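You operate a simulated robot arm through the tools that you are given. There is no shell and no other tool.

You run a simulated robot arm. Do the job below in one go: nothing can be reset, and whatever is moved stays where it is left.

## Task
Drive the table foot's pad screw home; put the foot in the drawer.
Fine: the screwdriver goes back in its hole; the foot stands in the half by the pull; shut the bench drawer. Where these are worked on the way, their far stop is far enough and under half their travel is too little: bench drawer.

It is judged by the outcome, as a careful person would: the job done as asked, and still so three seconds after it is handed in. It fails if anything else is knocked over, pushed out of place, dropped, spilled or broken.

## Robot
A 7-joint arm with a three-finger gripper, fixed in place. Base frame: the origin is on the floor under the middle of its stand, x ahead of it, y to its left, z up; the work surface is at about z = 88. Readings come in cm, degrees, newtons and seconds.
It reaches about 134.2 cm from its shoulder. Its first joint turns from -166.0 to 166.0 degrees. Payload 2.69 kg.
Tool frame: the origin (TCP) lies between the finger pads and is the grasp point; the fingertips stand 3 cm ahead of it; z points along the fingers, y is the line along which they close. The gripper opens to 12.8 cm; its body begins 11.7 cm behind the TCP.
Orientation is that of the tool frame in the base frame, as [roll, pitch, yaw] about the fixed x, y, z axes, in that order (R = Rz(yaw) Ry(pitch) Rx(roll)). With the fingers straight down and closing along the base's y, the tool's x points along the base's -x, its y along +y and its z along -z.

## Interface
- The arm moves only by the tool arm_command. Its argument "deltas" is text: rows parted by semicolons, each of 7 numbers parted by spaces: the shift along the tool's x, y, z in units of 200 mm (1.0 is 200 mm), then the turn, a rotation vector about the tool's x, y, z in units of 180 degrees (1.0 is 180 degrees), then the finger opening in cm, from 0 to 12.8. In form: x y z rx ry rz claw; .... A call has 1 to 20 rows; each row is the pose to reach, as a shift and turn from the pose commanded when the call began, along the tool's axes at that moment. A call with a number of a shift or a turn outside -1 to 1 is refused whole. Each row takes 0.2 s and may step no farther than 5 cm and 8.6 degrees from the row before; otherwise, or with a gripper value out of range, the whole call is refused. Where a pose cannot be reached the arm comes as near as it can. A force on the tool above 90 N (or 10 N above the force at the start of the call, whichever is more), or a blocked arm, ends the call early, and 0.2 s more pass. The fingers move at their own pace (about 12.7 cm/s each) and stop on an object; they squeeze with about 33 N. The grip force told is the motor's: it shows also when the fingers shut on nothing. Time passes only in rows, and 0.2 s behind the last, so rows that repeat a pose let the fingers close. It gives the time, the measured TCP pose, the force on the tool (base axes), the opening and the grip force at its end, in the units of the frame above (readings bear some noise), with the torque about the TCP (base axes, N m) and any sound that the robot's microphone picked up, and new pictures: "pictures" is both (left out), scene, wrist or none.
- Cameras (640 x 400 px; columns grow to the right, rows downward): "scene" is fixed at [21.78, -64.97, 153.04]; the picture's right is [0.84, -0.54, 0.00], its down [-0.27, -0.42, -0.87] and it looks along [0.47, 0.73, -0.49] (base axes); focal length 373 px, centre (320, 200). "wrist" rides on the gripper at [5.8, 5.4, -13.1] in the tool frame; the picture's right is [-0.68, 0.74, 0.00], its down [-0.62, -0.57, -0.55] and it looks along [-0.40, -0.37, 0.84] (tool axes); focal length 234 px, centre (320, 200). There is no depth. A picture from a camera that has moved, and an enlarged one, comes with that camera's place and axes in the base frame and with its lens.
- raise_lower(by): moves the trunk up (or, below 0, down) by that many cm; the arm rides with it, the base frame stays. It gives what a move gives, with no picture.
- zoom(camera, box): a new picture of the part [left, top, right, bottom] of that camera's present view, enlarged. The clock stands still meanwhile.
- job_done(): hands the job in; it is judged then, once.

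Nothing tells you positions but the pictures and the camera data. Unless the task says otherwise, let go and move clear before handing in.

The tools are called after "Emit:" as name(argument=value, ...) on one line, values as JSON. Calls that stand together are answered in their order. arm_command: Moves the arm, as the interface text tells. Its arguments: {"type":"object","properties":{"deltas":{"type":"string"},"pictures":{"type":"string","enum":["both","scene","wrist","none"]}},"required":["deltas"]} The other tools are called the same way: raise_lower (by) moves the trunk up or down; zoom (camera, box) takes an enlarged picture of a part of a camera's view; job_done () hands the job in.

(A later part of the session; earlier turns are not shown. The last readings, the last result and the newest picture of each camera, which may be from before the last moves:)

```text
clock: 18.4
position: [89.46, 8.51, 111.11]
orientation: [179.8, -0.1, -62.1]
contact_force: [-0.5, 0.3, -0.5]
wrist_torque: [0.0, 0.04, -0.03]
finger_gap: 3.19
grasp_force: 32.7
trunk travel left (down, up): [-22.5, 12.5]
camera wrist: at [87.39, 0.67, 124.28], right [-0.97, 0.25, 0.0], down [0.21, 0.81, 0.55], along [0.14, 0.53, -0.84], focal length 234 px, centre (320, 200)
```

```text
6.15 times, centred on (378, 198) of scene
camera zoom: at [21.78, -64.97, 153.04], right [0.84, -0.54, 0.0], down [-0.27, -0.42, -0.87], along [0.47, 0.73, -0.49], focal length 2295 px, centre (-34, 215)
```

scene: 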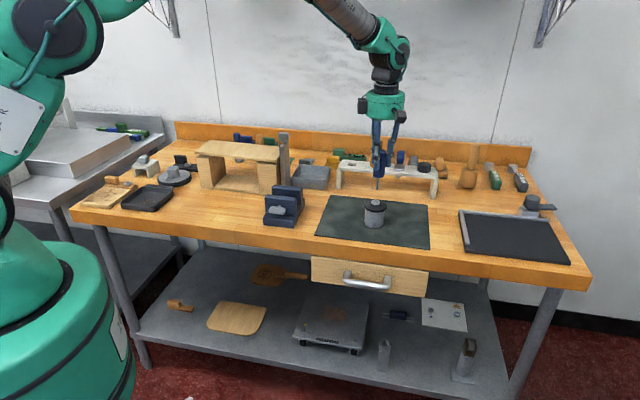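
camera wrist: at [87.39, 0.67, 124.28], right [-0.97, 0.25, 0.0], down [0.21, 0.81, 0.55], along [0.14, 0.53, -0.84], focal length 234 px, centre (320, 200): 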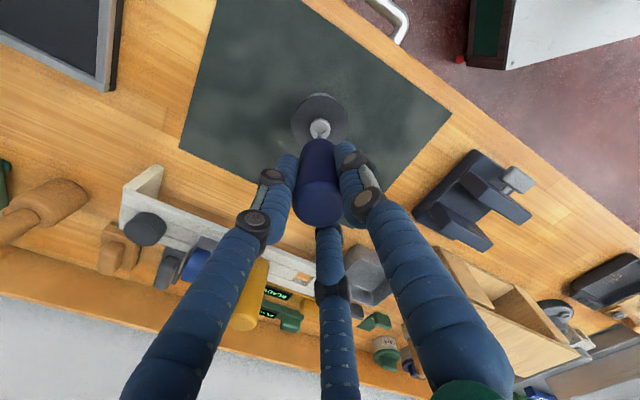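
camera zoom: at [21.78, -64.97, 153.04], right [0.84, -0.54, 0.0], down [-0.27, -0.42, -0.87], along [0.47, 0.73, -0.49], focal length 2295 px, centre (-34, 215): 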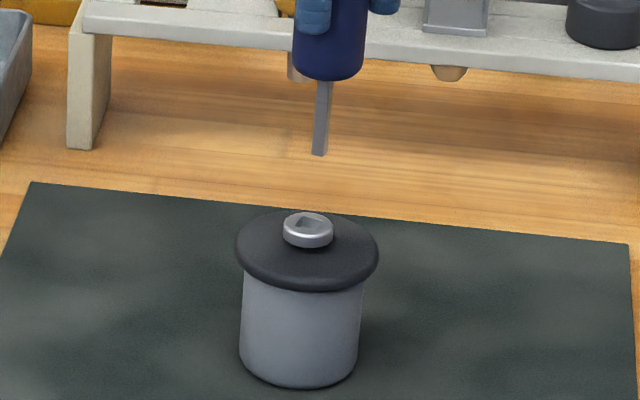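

Emit:
zoom(camera="scene", box=[368, 172, 384, 192])

Emit:
zoom(camera="scene", box=[367, 194, 383, 206])

Emit:
zoom(camera="wrist", box=[304, 115, 336, 145])

```text
16.00 times, centred on (376, 182) of scene
camera zoom: at [21.78, -64.97, 153.04], right [0.84, -0.54, 0.0], down [-0.27, -0.42, -0.87], along [0.47, 0.73, -0.49], focal length 5967 px, centre (-576, 488)
```

zoom: 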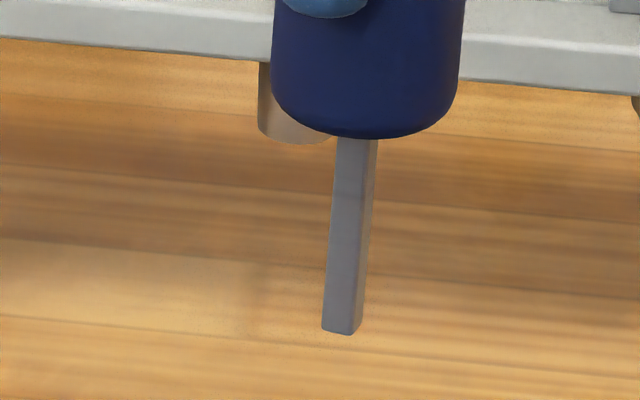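

```text
16.00 times, centred on (375, 200) of scene
camera zoom: at [21.78, -64.97, 153.04], right [0.84, -0.54, 0.0], down [-0.27, -0.42, -0.87], along [0.47, 0.73, -0.49], focal length 5967 px, centre (-560, 200)
```

zoom: 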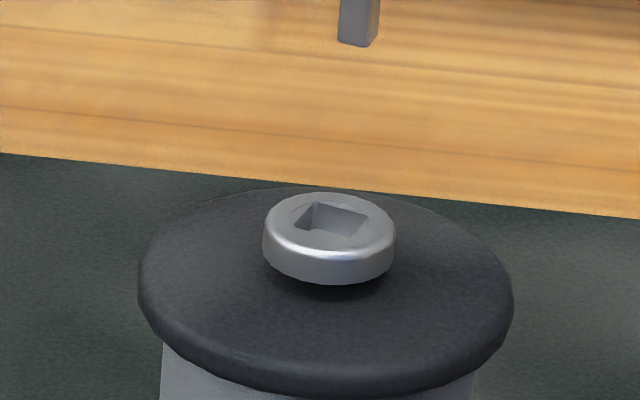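

```text
13.33 times, centred on (320, 130) of wrist
camera zoom: at [87.39, 0.67, 124.28], right [-0.97, 0.25, 0.0], down [0.21, 0.81, 0.55], along [0.14, 0.53, -0.84], focal length 3122 px, centre (320, 1133)
```

zoom: 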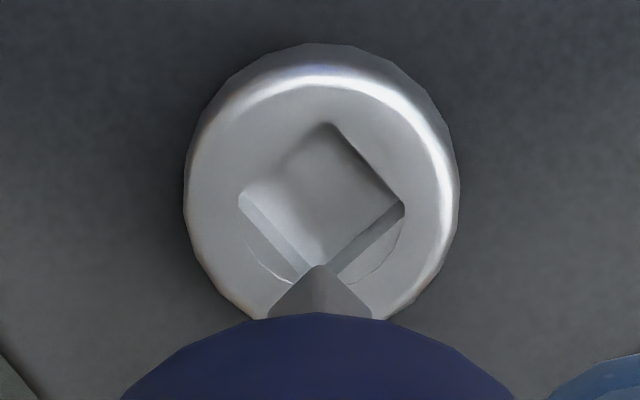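

The square shank and recess are at the same angle; the screw head centre works out near (89.35, 8.62, 96.25), about 0.3 cm from the driver axis. I'll shift over and lower to just above the recess, then recheck.

Emit:
arm_command(deltas="-.0145 -.0026 0 0 0 0 1.5; -.0145 -.0026 .07 0 0 0 1.5; -.0145 -.0026 .145 0 0 0 1.5; -.0145 -.0026 .145 0 0 0 1.5")

Emit:
zoom(camera="wrist", box=[304, 115, 336, 145])

Emit:
zoom(camera="scene", box=[367, 188, 383, 206])

```text
clock: 19.4
position: [89.26, 8.63, 108.42]
orientation: [-180.0, 0.0, -62.1]
contact_force: [0.0, 0.2, -1.2]
wrist_torque: [0.0, 0.06, -0.01]
finger_gap: 3.19
grasp_force: 32.8
trunk travel left (down, up): [-22.5, 12.5]
camera wrist: at [87.26, 0.97, 121.43], right [-0.97, 0.25, 0.0], down [0.21, 0.81, 0.55], along [0.14, 0.53, -0.84], focal length 234 px, centre (320, 200)
```

scene: 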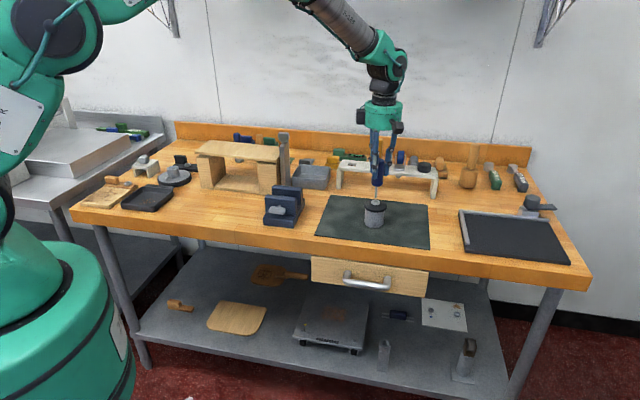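
wrist: 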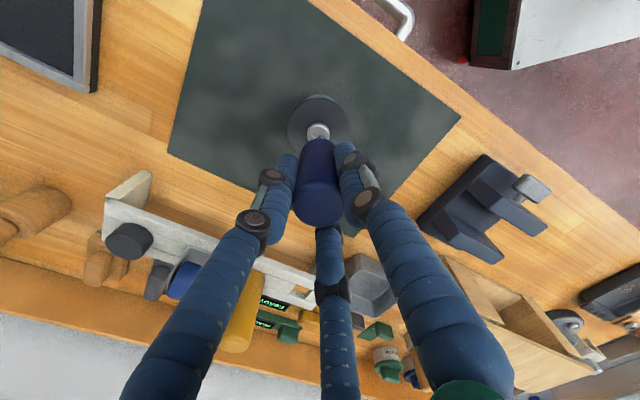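

```text
13.33 times, centred on (320, 130) of wrist
camera zoom: at [87.26, 0.97, 121.43], right [-0.97, 0.25, 0.0], down [0.21, 0.81, 0.55], along [0.14, 0.53, -0.84], focal length 3122 px, centre (320, 1133)
```

zoom: 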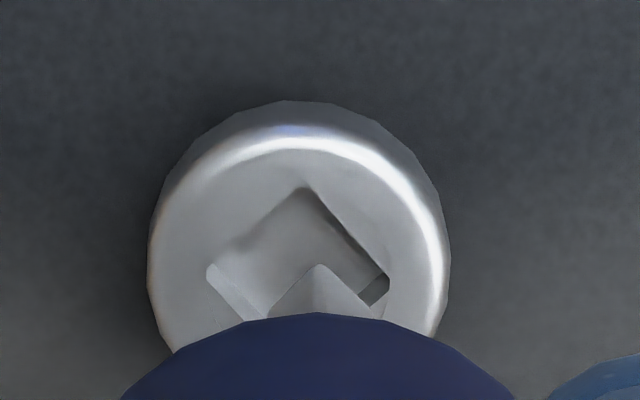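

```text
16.00 times, centred on (375, 197) of scene
camera zoom: at [21.78, -64.97, 153.04], right [0.84, -0.54, 0.0], down [-0.27, -0.42, -0.87], along [0.47, 0.73, -0.49], focal length 5967 px, centre (-560, 248)
```

zoom: 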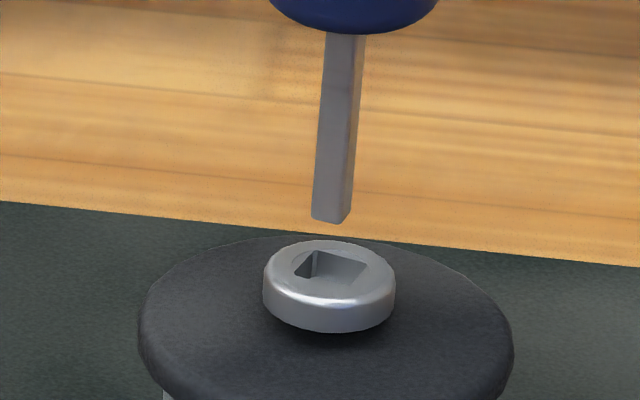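

Emit:
arm_command(deltas=".0033 -.0084 0 0 0 0 1.5; .0033 -.0084 .03 0 0 0 1.5; .0033 -.0084 .055 0 0 0 1.5; .0033 -.0084 .055 0 0 0 1.5")

Emit:
zoom(camera="wrist", box=[304, 115, 336, 145])

Emit:
zoom(camera="scene", box=[367, 188, 383, 206])

```text
clock: 20.4
position: [89.41, 8.69, 107.19]
orientation: [-179.9, 0.1, -62.0]
contact_force: [-0.3, -0.1, -1.4]
wrist_torque: [0.02, -0.03, 0.01]
finger_gap: 3.19
grasp_force: 33.2
trunk travel left (down, up): [-22.5, 12.5]
camera wrist: at [87.38, 0.92, 120.28], right [-0.97, 0.25, 0.0], down [0.21, 0.81, 0.55], along [0.14, 0.53, -0.84], focal length 234 px, centre (320, 200)
```

scene: 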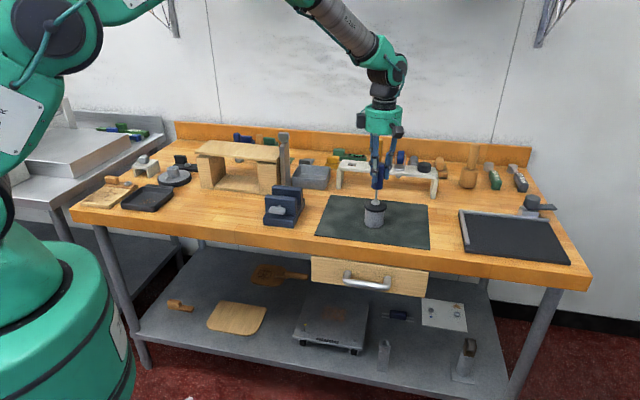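
wrist: 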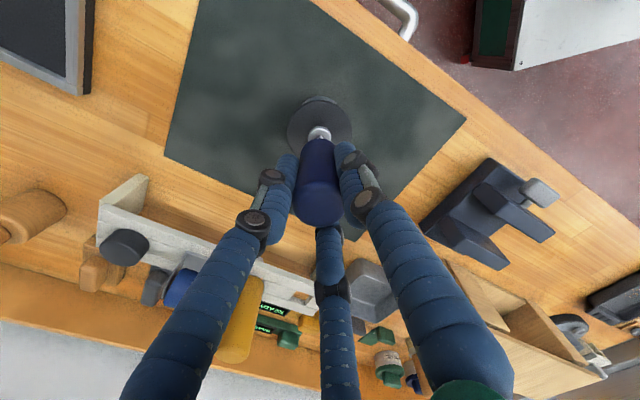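

```text
13.33 times, centred on (320, 130) of wrist
camera zoom: at [87.38, 0.92, 120.28], right [-0.97, 0.25, 0.0], down [0.21, 0.81, 0.55], along [0.14, 0.53, -0.84], focal length 3122 px, centre (320, 1133)
```

zoom: 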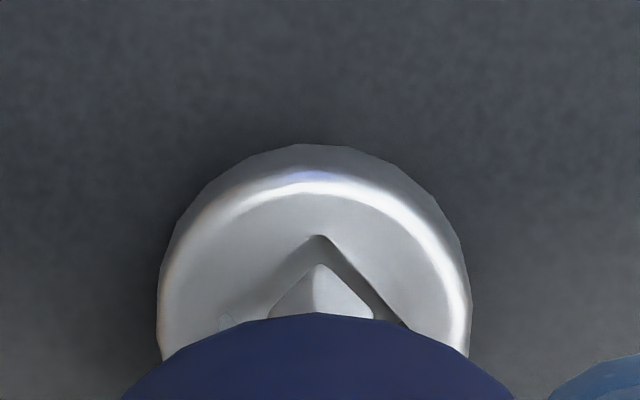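

```text
16.00 times, centred on (375, 197) of scene
camera zoom: at [21.78, -64.97, 153.04], right [0.84, -0.54, 0.0], down [-0.27, -0.42, -0.87], along [0.47, 0.73, -0.49], focal length 5967 px, centre (-560, 248)
```

zoom: 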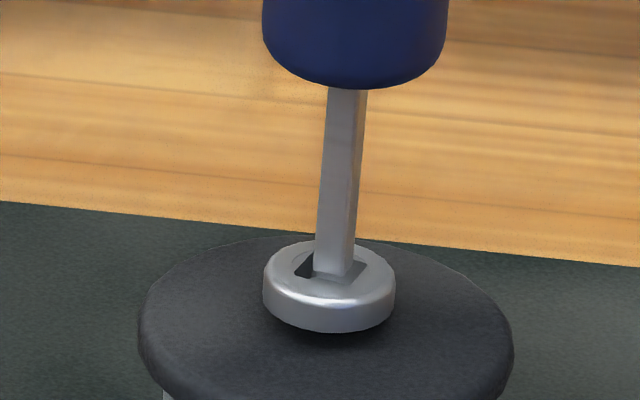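

The tip is centred over the recess. I'll lower gently into it, watching the force.

Emit:
arm_command(deltas="0 0 .015 0 0 0 1.5; 0 0 .03 0 0 0 1.5; 0 0 .03 0 0 0 1.5", pictures="none")

Emit:
zoom(camera="scene", box=[367, 188, 383, 206])

Emit:
zoom(camera="wrist", box=[304, 115, 336, 145])

```text
clock: 21.2
position: [89.28, 8.71, 106.63]
orientation: [-179.9, -0.1, -62.0]
contact_force: [1.3, 0.3, 6.7]
wrist_torque: [0.02, -0.04, -0.01]
finger_gap: 3.18
grasp_force: 33.3
trunk travel left (down, up): [-22.5, 12.5]
```

```text
16.00 times, centred on (375, 197) of scene
camera zoom: at [21.78, -64.97, 153.04], right [0.84, -0.54, 0.0], down [-0.27, -0.42, -0.87], along [0.47, 0.73, -0.49], focal length 5967 px, centre (-560, 248)
```

zoom: 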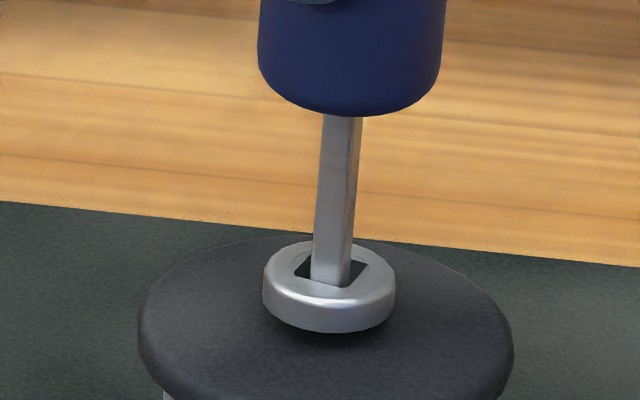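

```text
13.33 times, centred on (320, 130) of wrist
camera zoom: at [87.28, 0.91, 119.72], right [-0.97, 0.25, 0.0], down [0.21, 0.81, 0.55], along [0.14, 0.53, -0.84], focal length 3122 px, centre (320, 1133)
```

zoom: 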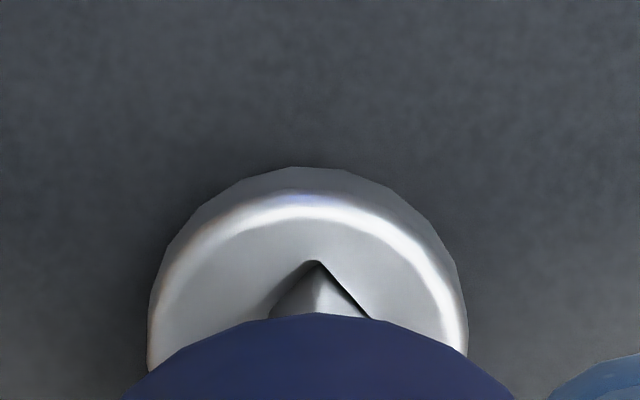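

The tip is in the recess and seated with about 7 N. I'll now turn clockwise 40° with a slight downward feed and see whether the screw follows.

Emit:
arm_command(deltas="0 0 .003 0 0 .045 1.5; 0 0 .004 0 0 .09 1.5; 0 0 .005 0 0 .135 1.5; 0 0 .006 0 0 .18 1.5; 0 0 .007 0 0 .22 1.5; 0 0 .007 0 0 .22 1.5")

Emit:
zoom(camera="scene", box=[367, 188, 383, 206])

Emit:
zoom(camera="wrist", box=[304, 115, 336, 145])

```text
clock: 22.6
position: [89.19, 8.73, 106.25]
orientation: [179.9, 0.0, -101.6]
contact_force: [-0.7, 0.1, 0.2]
wrist_torque: [-0.01, 0.01, 0.0]
finger_gap: 3.2
grasp_force: 33.2
trunk travel left (down, up): [-22.5, 12.5]
camera wrist: at [82.9, 4.04, 119.44], right [-0.58, 0.81, 0.0], down [0.68, 0.49, 0.55], along [0.44, 0.32, -0.84], focal length 234 px, centre (320, 200)
```

scene: 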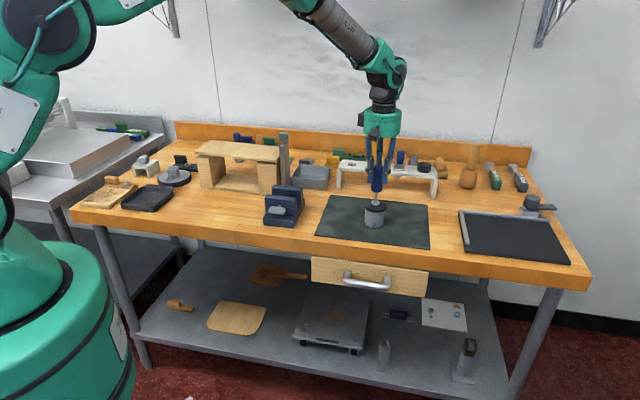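
wrist: 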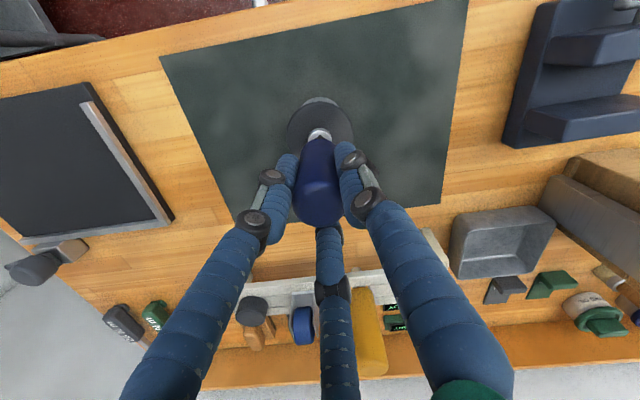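

```text
16.00 times, centred on (375, 197) of scene
camera zoom: at [21.78, -64.97, 153.04], right [0.84, -0.54, 0.0], down [-0.27, -0.42, -0.87], along [0.47, 0.73, -0.49], focal length 5967 px, centre (-560, 248)
```

zoom: 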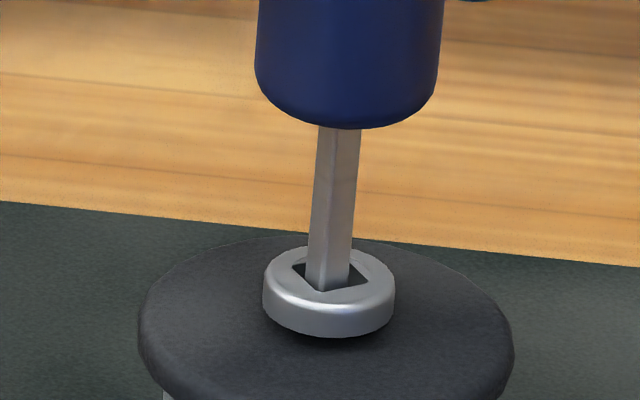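

```text
13.33 times, centred on (320, 130) of wrist
camera zoom: at [82.9, 4.04, 119.44], right [-0.58, 0.81, 0.0], down [0.68, 0.49, 0.55], along [0.44, 0.32, -0.84], focal length 3122 px, centre (320, 1133)
```

zoom: 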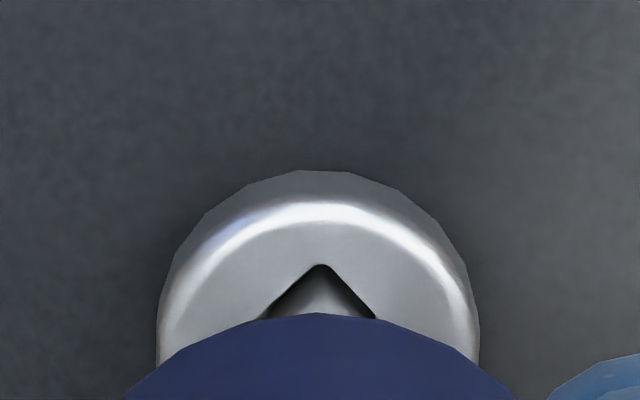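

The recess followed the driver and the head sank a little, so it is engaging. I'll keep turning clockwise with a matching feed.

Emit:
arm_command(deltas="0 0 .002 0 0 .045 1.5; 0 0 .004 0 0 .09 1.5; 0 0 .005 0 0 .135 1.5; 0 0 .006 0 0 .18 1.5; 0 0 .007 0 0 .225 1.5; 0 0 .009 0 0 .27 1.5; 0 0 .01 0 0 .315 1.5; 0 0 .01 0 0 .315 1.5")

Emit:
zoom(camera="scene", box=[367, 188, 383, 206])

Emit:
zoom(camera="wrist", box=[304, 115, 336, 145])

```text
clock: 24.4
position: [89.44, 8.71, 106.17]
orientation: [179.9, 0.0, -158.4]
contact_force: [0.4, -0.1, -1.4]
wrist_torque: [-0.03, 0.0, 0.0]
finger_gap: 3.18
grasp_force: 33.0
trunk travel left (down, up): [-22.5, 12.5]
camera wrist: at [82.01, 11.54, 119.31], right [0.36, 0.93, 0.0], down [0.78, -0.3, 0.55], along [0.51, -0.2, -0.84], focal length 234 px, centre (320, 200)
```

scene: 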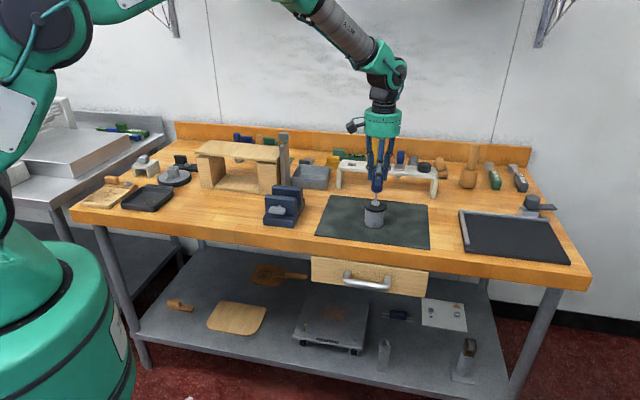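
wrist: 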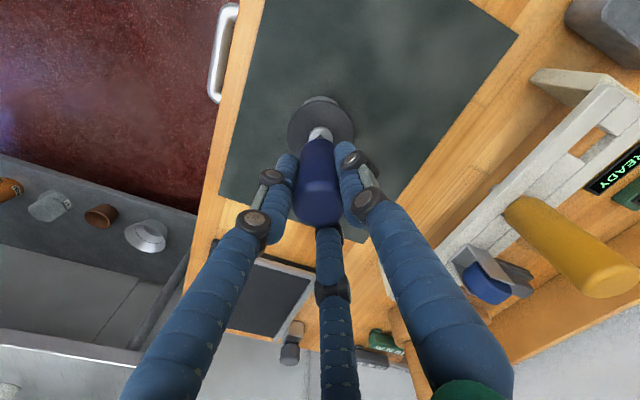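

```text
16.00 times, centred on (375, 197) of scene
camera zoom: at [21.78, -64.97, 153.04], right [0.84, -0.54, 0.0], down [-0.27, -0.42, -0.87], along [0.47, 0.73, -0.49], focal length 5967 px, centre (-560, 248)
```

zoom: 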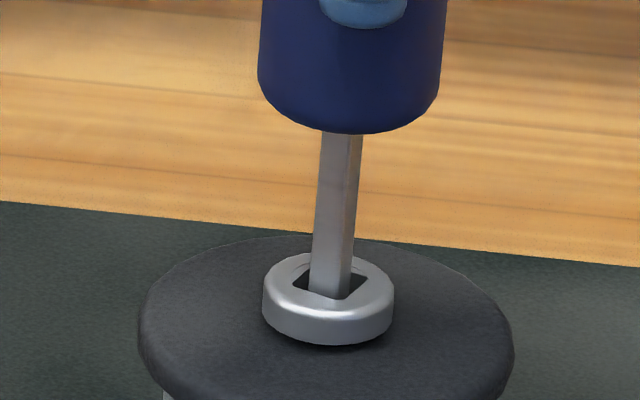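

```text
13.33 times, centred on (320, 130) of wrist
camera zoom: at [82.01, 11.54, 119.31], right [0.36, 0.93, 0.0], down [0.78, -0.3, 0.55], along [0.51, -0.2, -0.84], focal length 3122 px, centre (320, 1133)
```

zoom: 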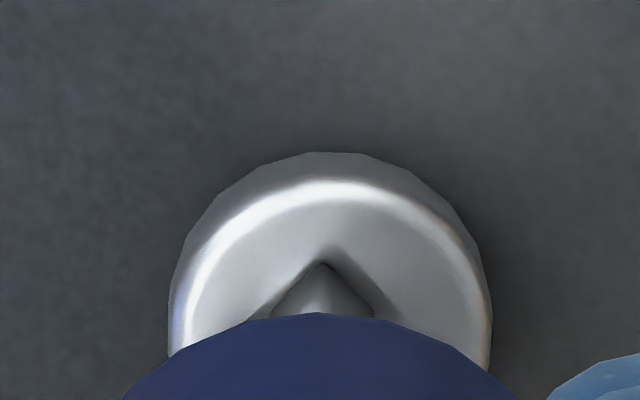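

The head has sunk further and roughly 0.3 cm remains. I'll continue another 65° with feed.

Emit:
arm_command(deltas="0 0 .002 0 0 .045 1.5; 0 0 .004 0 0 .09 1.5; 0 0 .005 0 0 .135 1.5; 0 0 .006 0 0 .18 1.5; 0 0 .008 0 0 .225 1.5; 0 0 .009 0 0 .27 1.5; 0 0 .01 0 0 .315 1.5; 0 0 .011 0 0 .36 1.5; 0 0 .011 0 0 .36 1.5")

Emit:
zoom(camera="scene", box=[367, 188, 383, 206])

Emit:
zoom(camera="wrist", box=[304, 115, 336, 145])

```text
clock: 26.4
position: [89.2, 8.74, 106.0]
orientation: [-179.9, -0.1, 136.8]
contact_force: [-0.4, 0.4, -1.5]
wrist_torque: [0.04, 0.03, 0.07]
finger_gap: 3.21
grasp_force: 32.7
trunk travel left (down, up): [-22.5, 12.5]
camera wrist: at [88.74, 16.58, 119.1], right [1.0, 0.07, 0.0], down [0.06, -0.83, 0.55], along [0.04, -0.55, -0.84], focal length 234 px, centre (320, 200)
```

scene: 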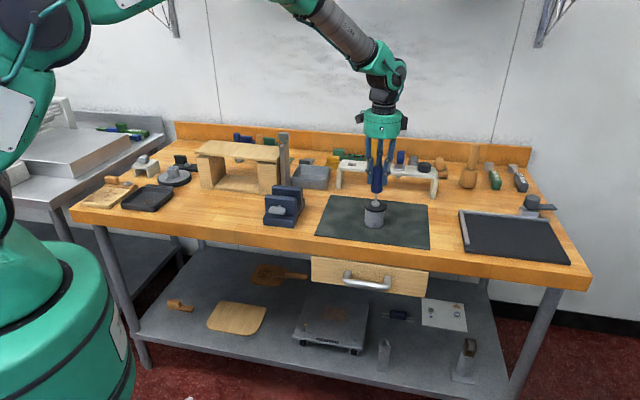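
wrist: 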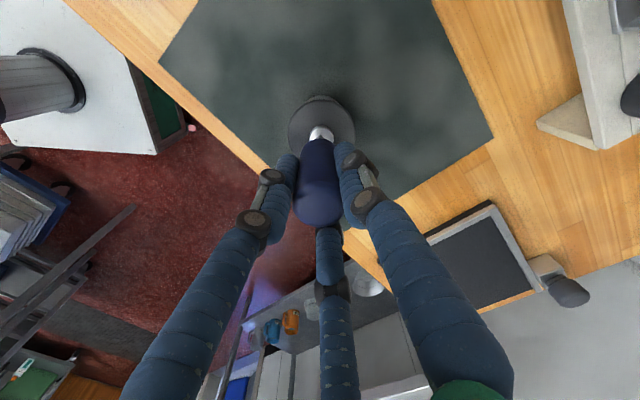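

```text
16.00 times, centred on (375, 197) of scene
camera zoom: at [21.78, -64.97, 153.04], right [0.84, -0.54, 0.0], down [-0.27, -0.42, -0.87], along [0.47, 0.73, -0.49], focal length 5967 px, centre (-560, 248)
```

zoom: 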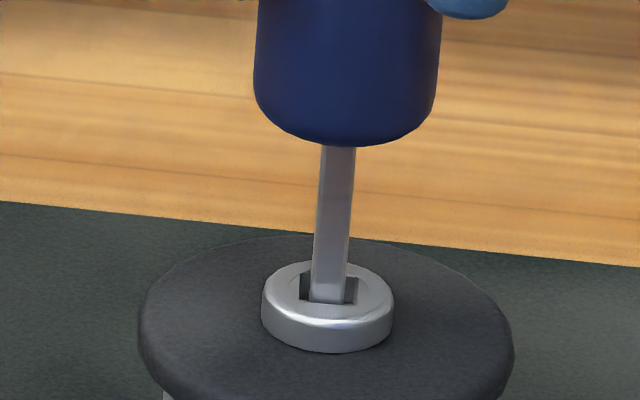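

```text
13.33 times, centred on (320, 130) of wrist
camera zoom: at [88.74, 16.58, 119.1], right [1.0, 0.07, 0.0], down [0.06, -0.83, 0.55], along [0.04, -0.55, -0.84], focal length 3122 px, centre (320, 1133)
```

zoom: 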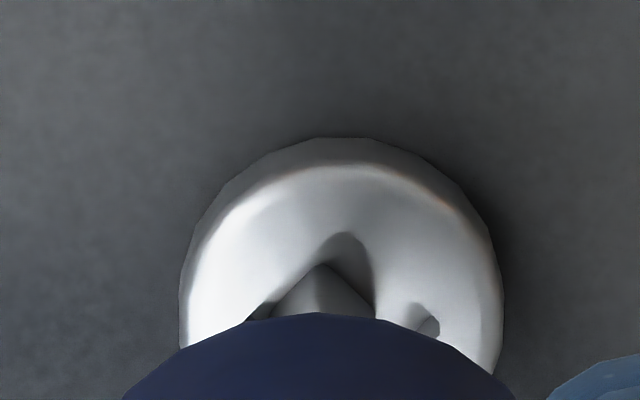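

Emit:
arm_command(deltas="-.003 .003 .002 0 0 .045 1.5; -.005 .005 .004 0 0 .09 1.5; -.005 .005 .006 0 0 .135 1.5; -.005 .005 .007 0 0 .18 1.5; -.005 .005 .008 0 0 .225 1.5; -.005 .005 .009 0 0 .27 1.5; -.005 .005 .009 0 0 .27 1.5")

Emit:
zoom(camera="scene", box=[367, 188, 383, 206])

Emit:
zoom(camera="wrist", box=[304, 115, 336, 145])

```text
clock: 28.0
position: [89.37, 8.81, 105.85]
orientation: [179.9, 0.0, 88.2]
contact_force: [1.7, -1.0, 12.5]
wrist_torque: [-0.11, -0.12, 0.13]
finger_gap: 3.18
grasp_force: 33.2
trunk travel left (down, up): [-22.5, 12.5]
camera wrist: at [94.95, 14.39, 119.01], right [0.71, -0.7, 0.0], down [-0.59, -0.6, 0.55], along [-0.38, -0.39, -0.84], focal length 234 px, centre (320, 200)
```

scene: 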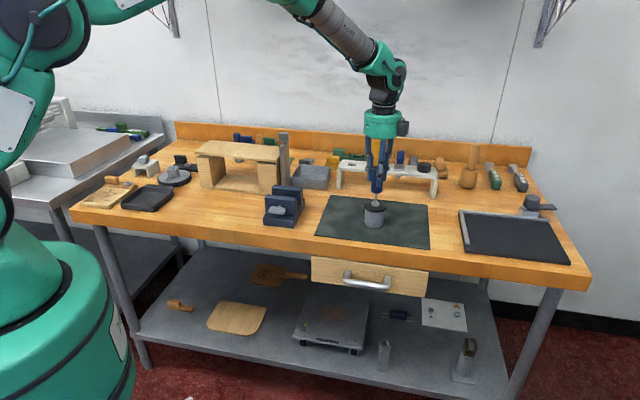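
wrist: 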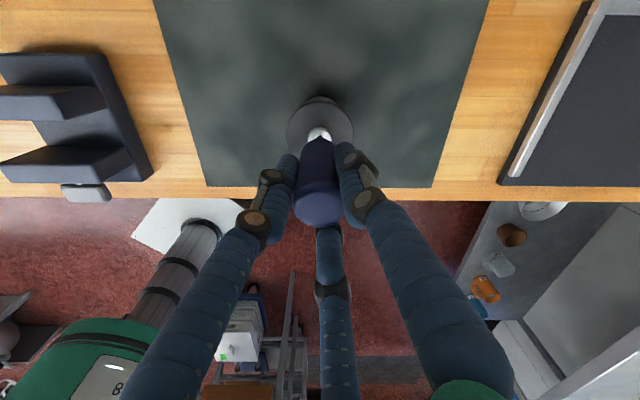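

```text
16.00 times, centred on (375, 197) of scene
camera zoom: at [21.78, -64.97, 153.04], right [0.84, -0.54, 0.0], down [-0.27, -0.42, -0.87], along [0.47, 0.73, -0.49], focal length 5967 px, centre (-560, 248)
```

zoom: 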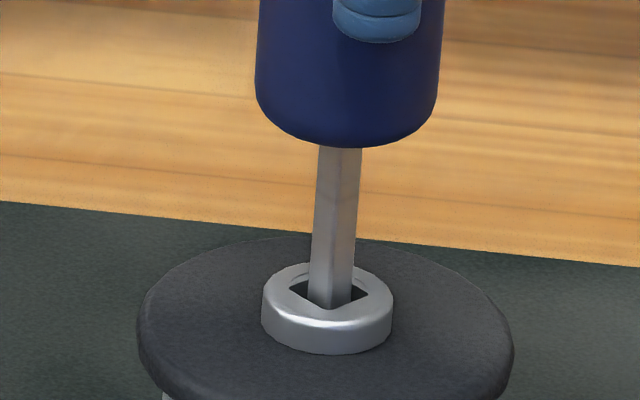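

```text
13.33 times, centred on (320, 130) of wrist
camera zoom: at [94.95, 14.39, 119.01], right [0.71, -0.7, 0.0], down [-0.59, -0.6, 0.55], along [-0.38, -0.39, -0.84], focal length 3122 px, centre (320, 1133)
```

zoom: 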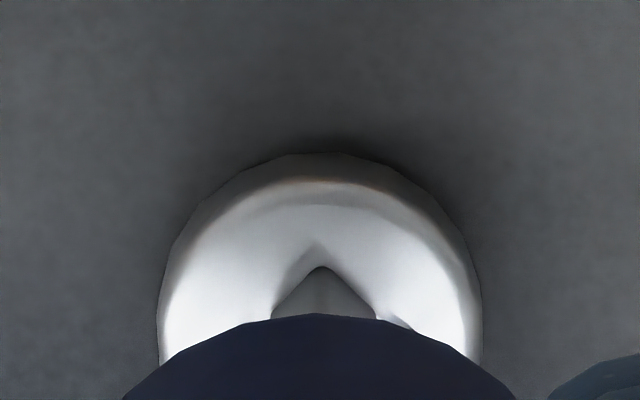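

Emit:
zoom(camera="scene", box=[368, 200, 382, 209])

Emit:
zoom(camera="scene", box=[355, 190, 395, 230])

```text
16.00 times, centred on (375, 204) of scene
camera zoom: at [21.78, -64.97, 153.04], right [0.84, -0.54, 0.0], down [-0.27, -0.42, -0.87], along [0.47, 0.73, -0.49], focal length 5967 px, centre (-560, 128)
```

zoom: 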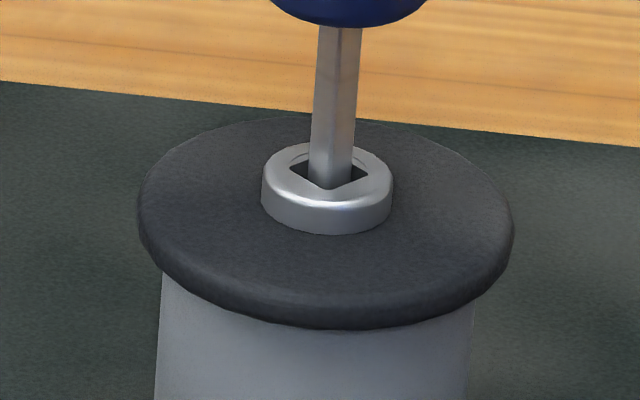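

```text
10.00 times, centred on (375, 210) of scene
camera zoom: at [21.78, -64.97, 153.04], right [0.84, -0.54, 0.0], down [-0.27, -0.42, -0.87], along [0.47, 0.73, -0.49], focal length 3729 px, centre (-230, 100)
```

zoom: 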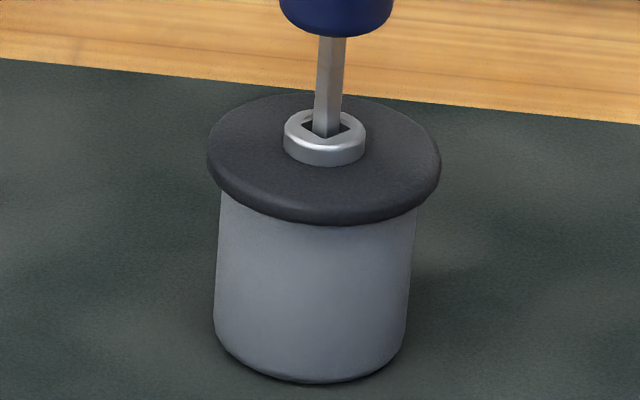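

The head now appears flush on the pad. I'll turn a bit more to confirm it has reached its stop, watching torque and head height.

Emit:
arm_command(deltas="0 0 0 0 0 .04 1.5; 0 0 .001 0 0 .08 1.5; 0 0 .002 0 0 .12 1.5; 0 0 .002 0 0 .16 1.5; 0 0 .002 0 0 .16 1.5")

Emit:
zoom(camera="scene", box=[367, 188, 383, 206])

Emit:
zoom(camera="wrist", box=[304, 115, 336, 145])

```text
clock: 29.2
position: [89.29, 8.83, 105.57]
orientation: [-179.9, 0.1, 59.3]
contact_force: [-1.2, -1.5, 6.3]
wrist_torque: [-0.15, 0.12, 0.19]
finger_gap: 3.17
grasp_force: 33.0
trunk travel left (down, up): [-22.5, 12.5]
camera wrist: at [96.98, 10.98, 118.77], right [0.29, -0.96, 0.0], down [-0.8, -0.24, 0.55], along [-0.53, -0.16, -0.84], focal length 234 px, centre (320, 200)
```

scene: 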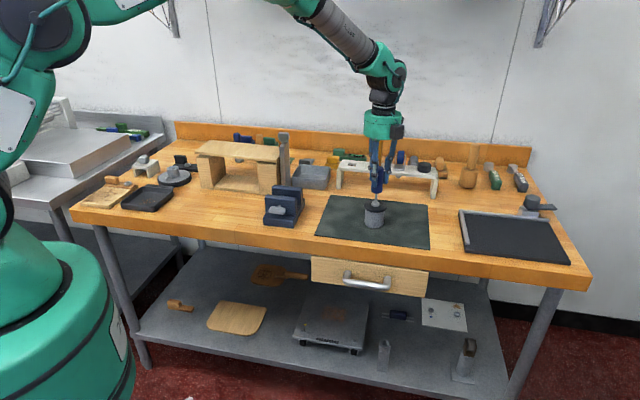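
wrist: 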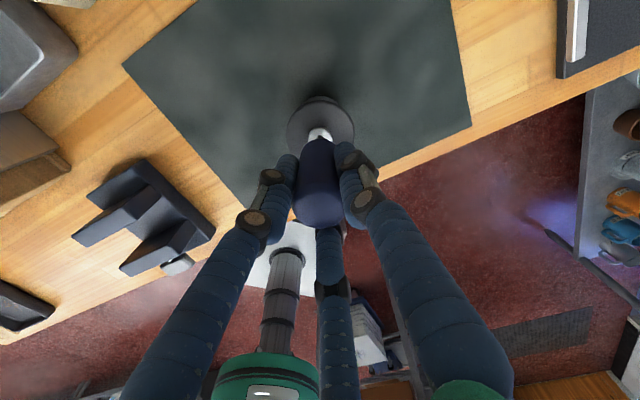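

```text
16.00 times, centred on (375, 197) of scene
camera zoom: at [21.78, -64.97, 153.04], right [0.84, -0.54, 0.0], down [-0.27, -0.42, -0.87], along [0.47, 0.73, -0.49], focal length 5967 px, centre (-560, 248)
```

zoom: 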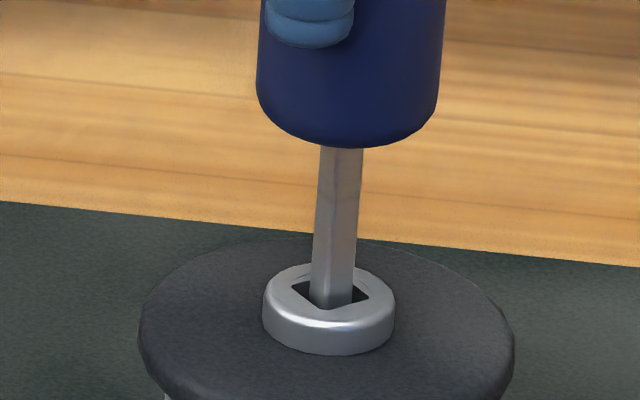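

```text
13.33 times, centred on (320, 130) of wrist
camera zoom: at [96.98, 10.98, 118.77], right [0.29, -0.96, 0.0], down [-0.8, -0.24, 0.55], along [-0.53, -0.16, -0.84], focal length 3122 px, centre (320, 1133)
```

zoom: 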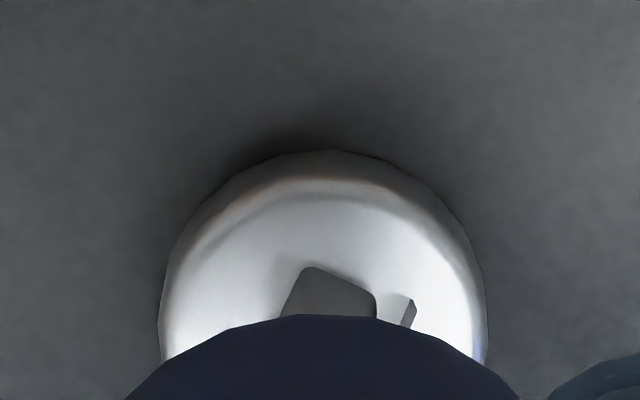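

The driver slipped slightly in the grip while the head stayed put, so the screw is at its stop. I'll ease the twist off and lift the driver straight out.

Emit:
arm_command(deltas="0 0 0 0 0 -.04 1.5; 0 0 -.02 0 0 -.04 1.5; 0 0 -.06 0 0 -.04 1.5; 0 0 -.12 0 0 -.04 1.5; 0 0 -.25 0 0 -.04 1.5; 0 0 -.4 0 0 -.04 1.5; 0 0 -.5 0 0 -.04 1.5; 0 0 -.5 0 0 -.04 1.5")

Emit:
zoom(camera="scene", box=[355, 190, 395, 230])

Emit:
zoom(camera="scene", box=[367, 196, 383, 206])

Emit:
zoom(camera="wrist", box=[288, 60, 352, 150])

```text
clock: 31.0
position: [89.64, 8.83, 115.87]
orientation: [-179.9, 0.1, 66.8]
contact_force: [0.1, 0.2, -0.4]
wrist_torque: [0.01, 0.0, 0.01]
finger_gap: 3.22
grasp_force: 32.8
trunk travel left (down, up): [-22.5, 12.5]
camera wrist: at [96.85, 11.96, 128.94], right [0.41, -0.91, 0.0], down [-0.76, -0.34, 0.55], along [-0.5, -0.22, -0.84], focal length 234 px, centre (320, 200)
```

scene: 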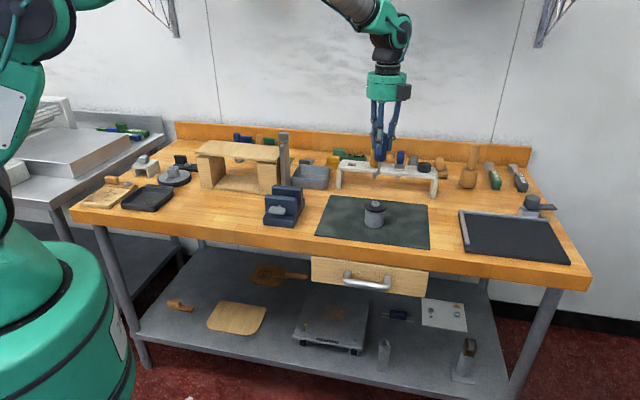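
wrist: 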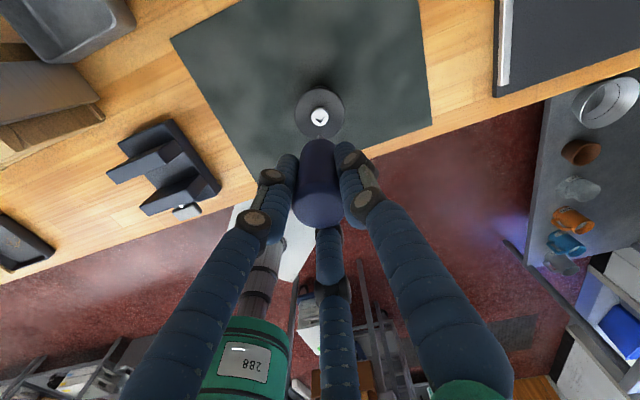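

```text
10.00 times, centred on (375, 210) of scene
camera zoom: at [21.78, -64.97, 153.04], right [0.84, -0.54, 0.0], down [-0.27, -0.42, -0.87], along [0.47, 0.73, -0.49], focal length 3729 px, centre (-230, 100)
```

zoom: 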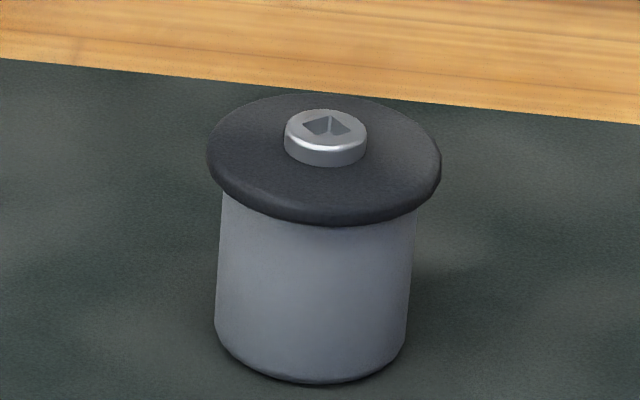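

```text
16.00 times, centred on (375, 201) of scene
camera zoom: at [21.78, -64.97, 153.04], right [0.84, -0.54, 0.0], down [-0.27, -0.42, -0.87], along [0.47, 0.73, -0.49], focal length 5967 px, centre (-560, 184)
```

zoom: 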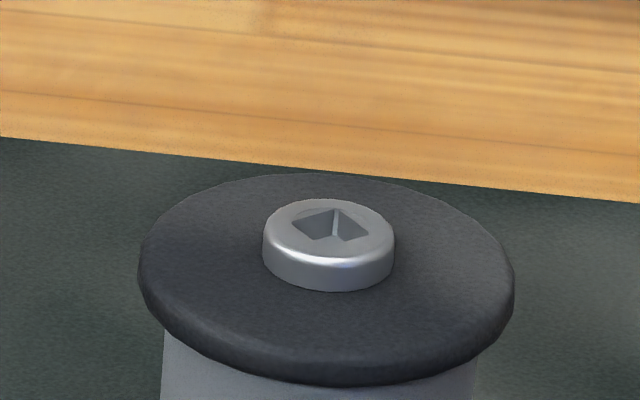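

```text
4.44 times, centred on (320, 105) of wrist
camera zoom: at [96.85, 11.96, 128.94], right [0.41, -0.91, 0.0], down [-0.76, -0.34, 0.55], along [-0.5, -0.22, -0.84], focal length 1041 px, centre (320, 622)
```

zoom: 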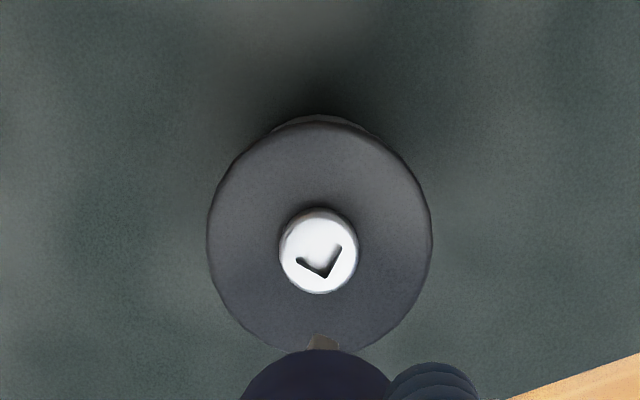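

The foot has stayed put and the head looks flush. To be certain it is fully home, I'll re-index the driver and give one more confirming turn with only light pressure.

Emit:
arm_command(deltas="0 0 0 0 0 -.045 1.5; 0 0 0 0 0 -.09 1.5; 0 0 0 0 0 -.135 1.5; 0 0 0 0 0 -.18 1.5; 0 0 0 0 0 -.225 1.5; 0 0 0 0 0 -.27 1.5; 0 0 .1 0 0 -.315 1.5; 0 0 .2 0 0 -.36 1.5; 0 0 .3 0 0 -.405 1.5; 0 0 .38 0 0 -.405 1.5; 0 0 .42 0 0 -.405 1.5; 0 0 .42 0 0 -.405 1.5")

Emit:
zoom(camera="wrist", box=[304, 115, 336, 145])

Emit:
zoom(camera="scene", box=[367, 188, 383, 206])

```text
clock: 33.6
position: [89.48, 8.77, 107.45]
orientation: [180.0, 0.0, 139.7]
contact_force: [0.3, 0.0, -0.3]
wrist_torque: [-0.02, 0.01, -0.01]
finger_gap: 3.14
grasp_force: 33.0
trunk travel left (down, up): [-22.5, 12.5]
camera wrist: at [88.59, 16.65, 120.49], right [0.99, 0.12, 0.0], down [0.1, -0.83, 0.55], along [0.07, -0.54, -0.84], focal length 234 px, centre (320, 200)
```

scene: 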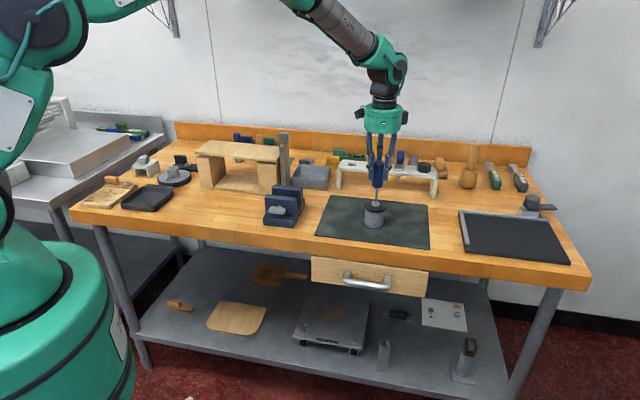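
wrist: 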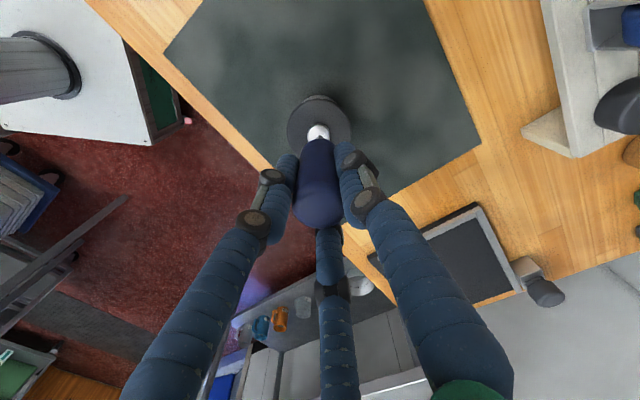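

```text
13.33 times, centred on (320, 130) of wrist
camera zoom: at [88.59, 16.65, 120.49], right [0.99, 0.12, 0.0], down [0.1, -0.83, 0.55], along [0.07, -0.54, -0.84], focal length 3122 px, centre (320, 1133)
```

zoom: 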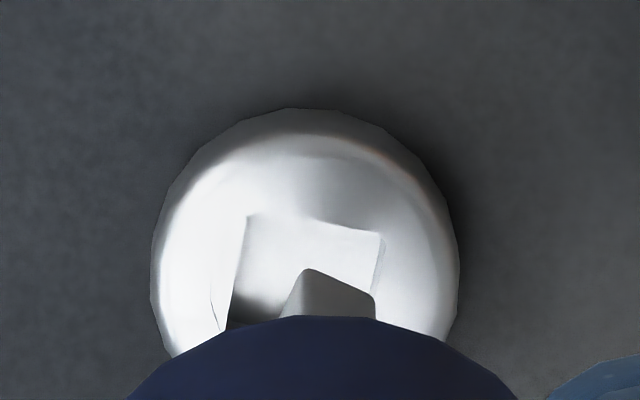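

```text
16.00 times, centred on (375, 197) of scene
camera zoom: at [21.78, -64.97, 153.04], right [0.84, -0.54, 0.0], down [-0.27, -0.42, -0.87], along [0.47, 0.73, -0.49], focal length 5967 px, centre (-560, 248)
```

zoom: 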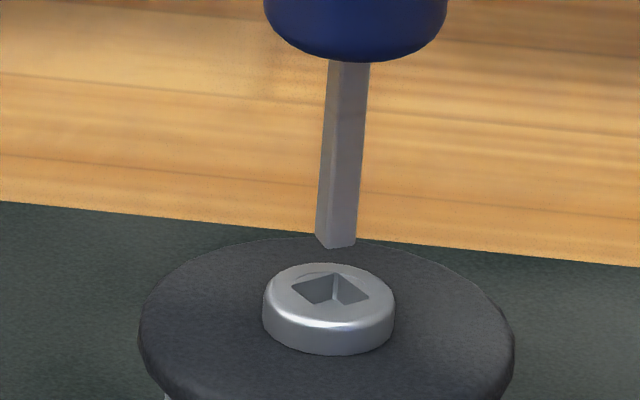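

Emit:
arm_command(deltas=".002 -.007 .03 0 0 0 1.5; .002 -.007 .055 0 0 0 1.5; .002 -.007 .075 0 0 0 1.5; .002 -.007 .075 0 0 0 1.5", pictures="none")

Emit:
zoom(camera="wrist", box=[304, 115, 336, 145])

Emit:
zoom(camera="scene", box=[367, 188, 383, 206])

```text
clock: 34.6
position: [89.4, 8.76, 105.78]
orientation: [-180.0, 0.0, 139.6]
contact_force: [0.1, 1.1, -1.4]
wrist_torque: [0.01, 0.02, 0.01]
finger_gap: 3.17
grasp_force: 32.4
trunk travel left (down, up): [-22.5, 12.5]
```

```text
13.33 times, centred on (320, 130) of wrist
camera zoom: at [88.47, 16.5, 118.97], right [0.99, 0.12, 0.0], down [0.1, -0.83, 0.55], along [0.07, -0.54, -0.84], focal length 3122 px, centre (320, 1133)
```

zoom: 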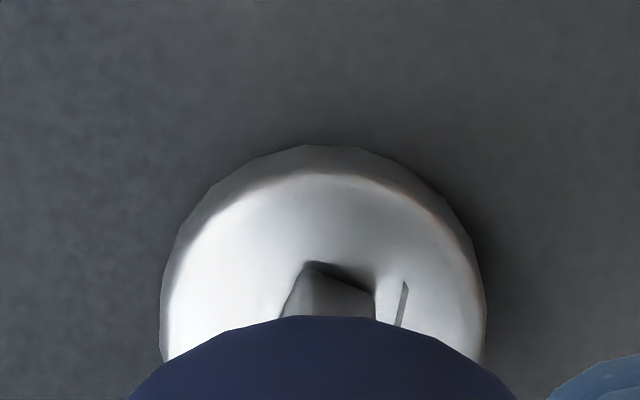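

```text
16.00 times, centred on (375, 197) of scene
camera zoom: at [21.78, -64.97, 153.04], right [0.84, -0.54, 0.0], down [-0.27, -0.42, -0.87], along [0.47, 0.73, -0.49], focal length 5967 px, centre (-560, 248)
```

zoom: 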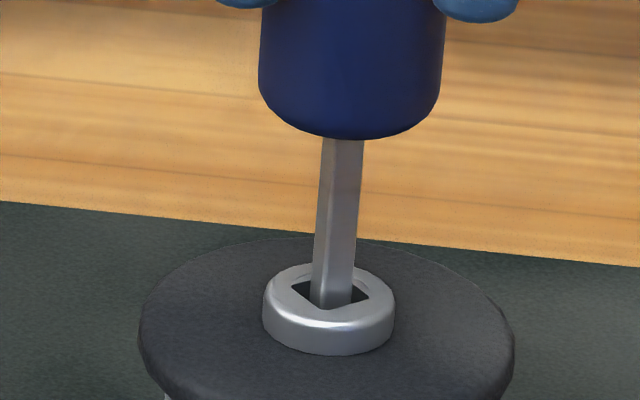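

The driver is back in the recess without pressing. I'll turn it clockwise about 75° and compare head height and angle.

Emit:
arm_command(deltas="0 0 .002 0 0 .045 1.5; 0 0 .004 0 0 .09 1.5; 0 0 .005 0 0 .135 1.5; 0 0 .005 0 0 .18 1.5; 0 0 .005 0 0 .225 1.5; 0 0 .005 0 0 .27 1.5; 0 0 .005 0 0 .315 1.5; 0 0 .005 0 0 .36 1.5; 0 0 .005 0 0 .405 1.5; 0 0 .005 0 0 .405 1.5", pictures="none")

Emit:
zoom(camera="wrist", box=[304, 115, 336, 145])

Emit:
zoom(camera="scene", box=[367, 188, 383, 206])

```text
clock: 36.8
position: [89.43, 8.54, 105.7]
orientation: [180.0, -0.1, 66.6]
contact_force: [-0.1, -0.6, -0.8]
wrist_torque: [-0.03, 0.02, 0.04]
finger_gap: 3.19
grasp_force: 32.6
trunk travel left (down, up): [-22.5, 12.5]
```

```text
13.33 times, centred on (320, 130) of wrist
camera zoom: at [96.62, 11.74, 118.84], right [0.41, -0.91, 0.0], down [-0.76, -0.34, 0.55], along [-0.5, -0.22, -0.84], focal length 3122 px, centre (320, 1133)
```

zoom: 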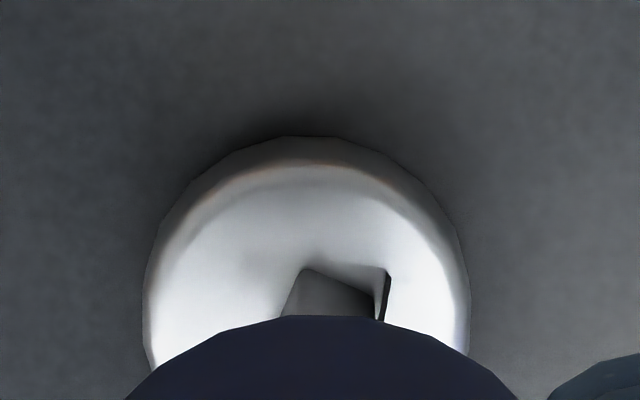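

```text
16.00 times, centred on (375, 197) of scene
camera zoom: at [21.78, -64.97, 153.04], right [0.84, -0.54, 0.0], down [-0.27, -0.42, -0.87], along [0.47, 0.73, -0.49], focal length 5967 px, centre (-560, 248)
```

zoom: 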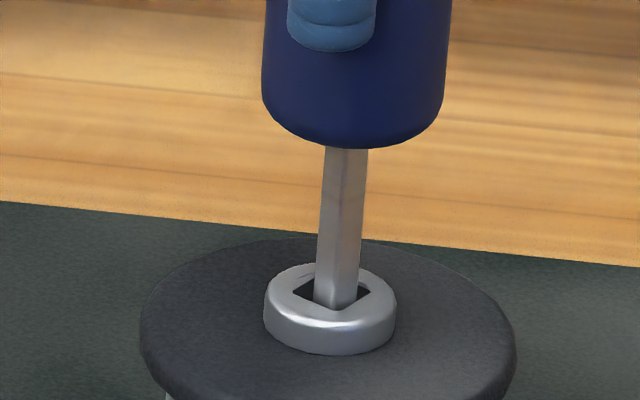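

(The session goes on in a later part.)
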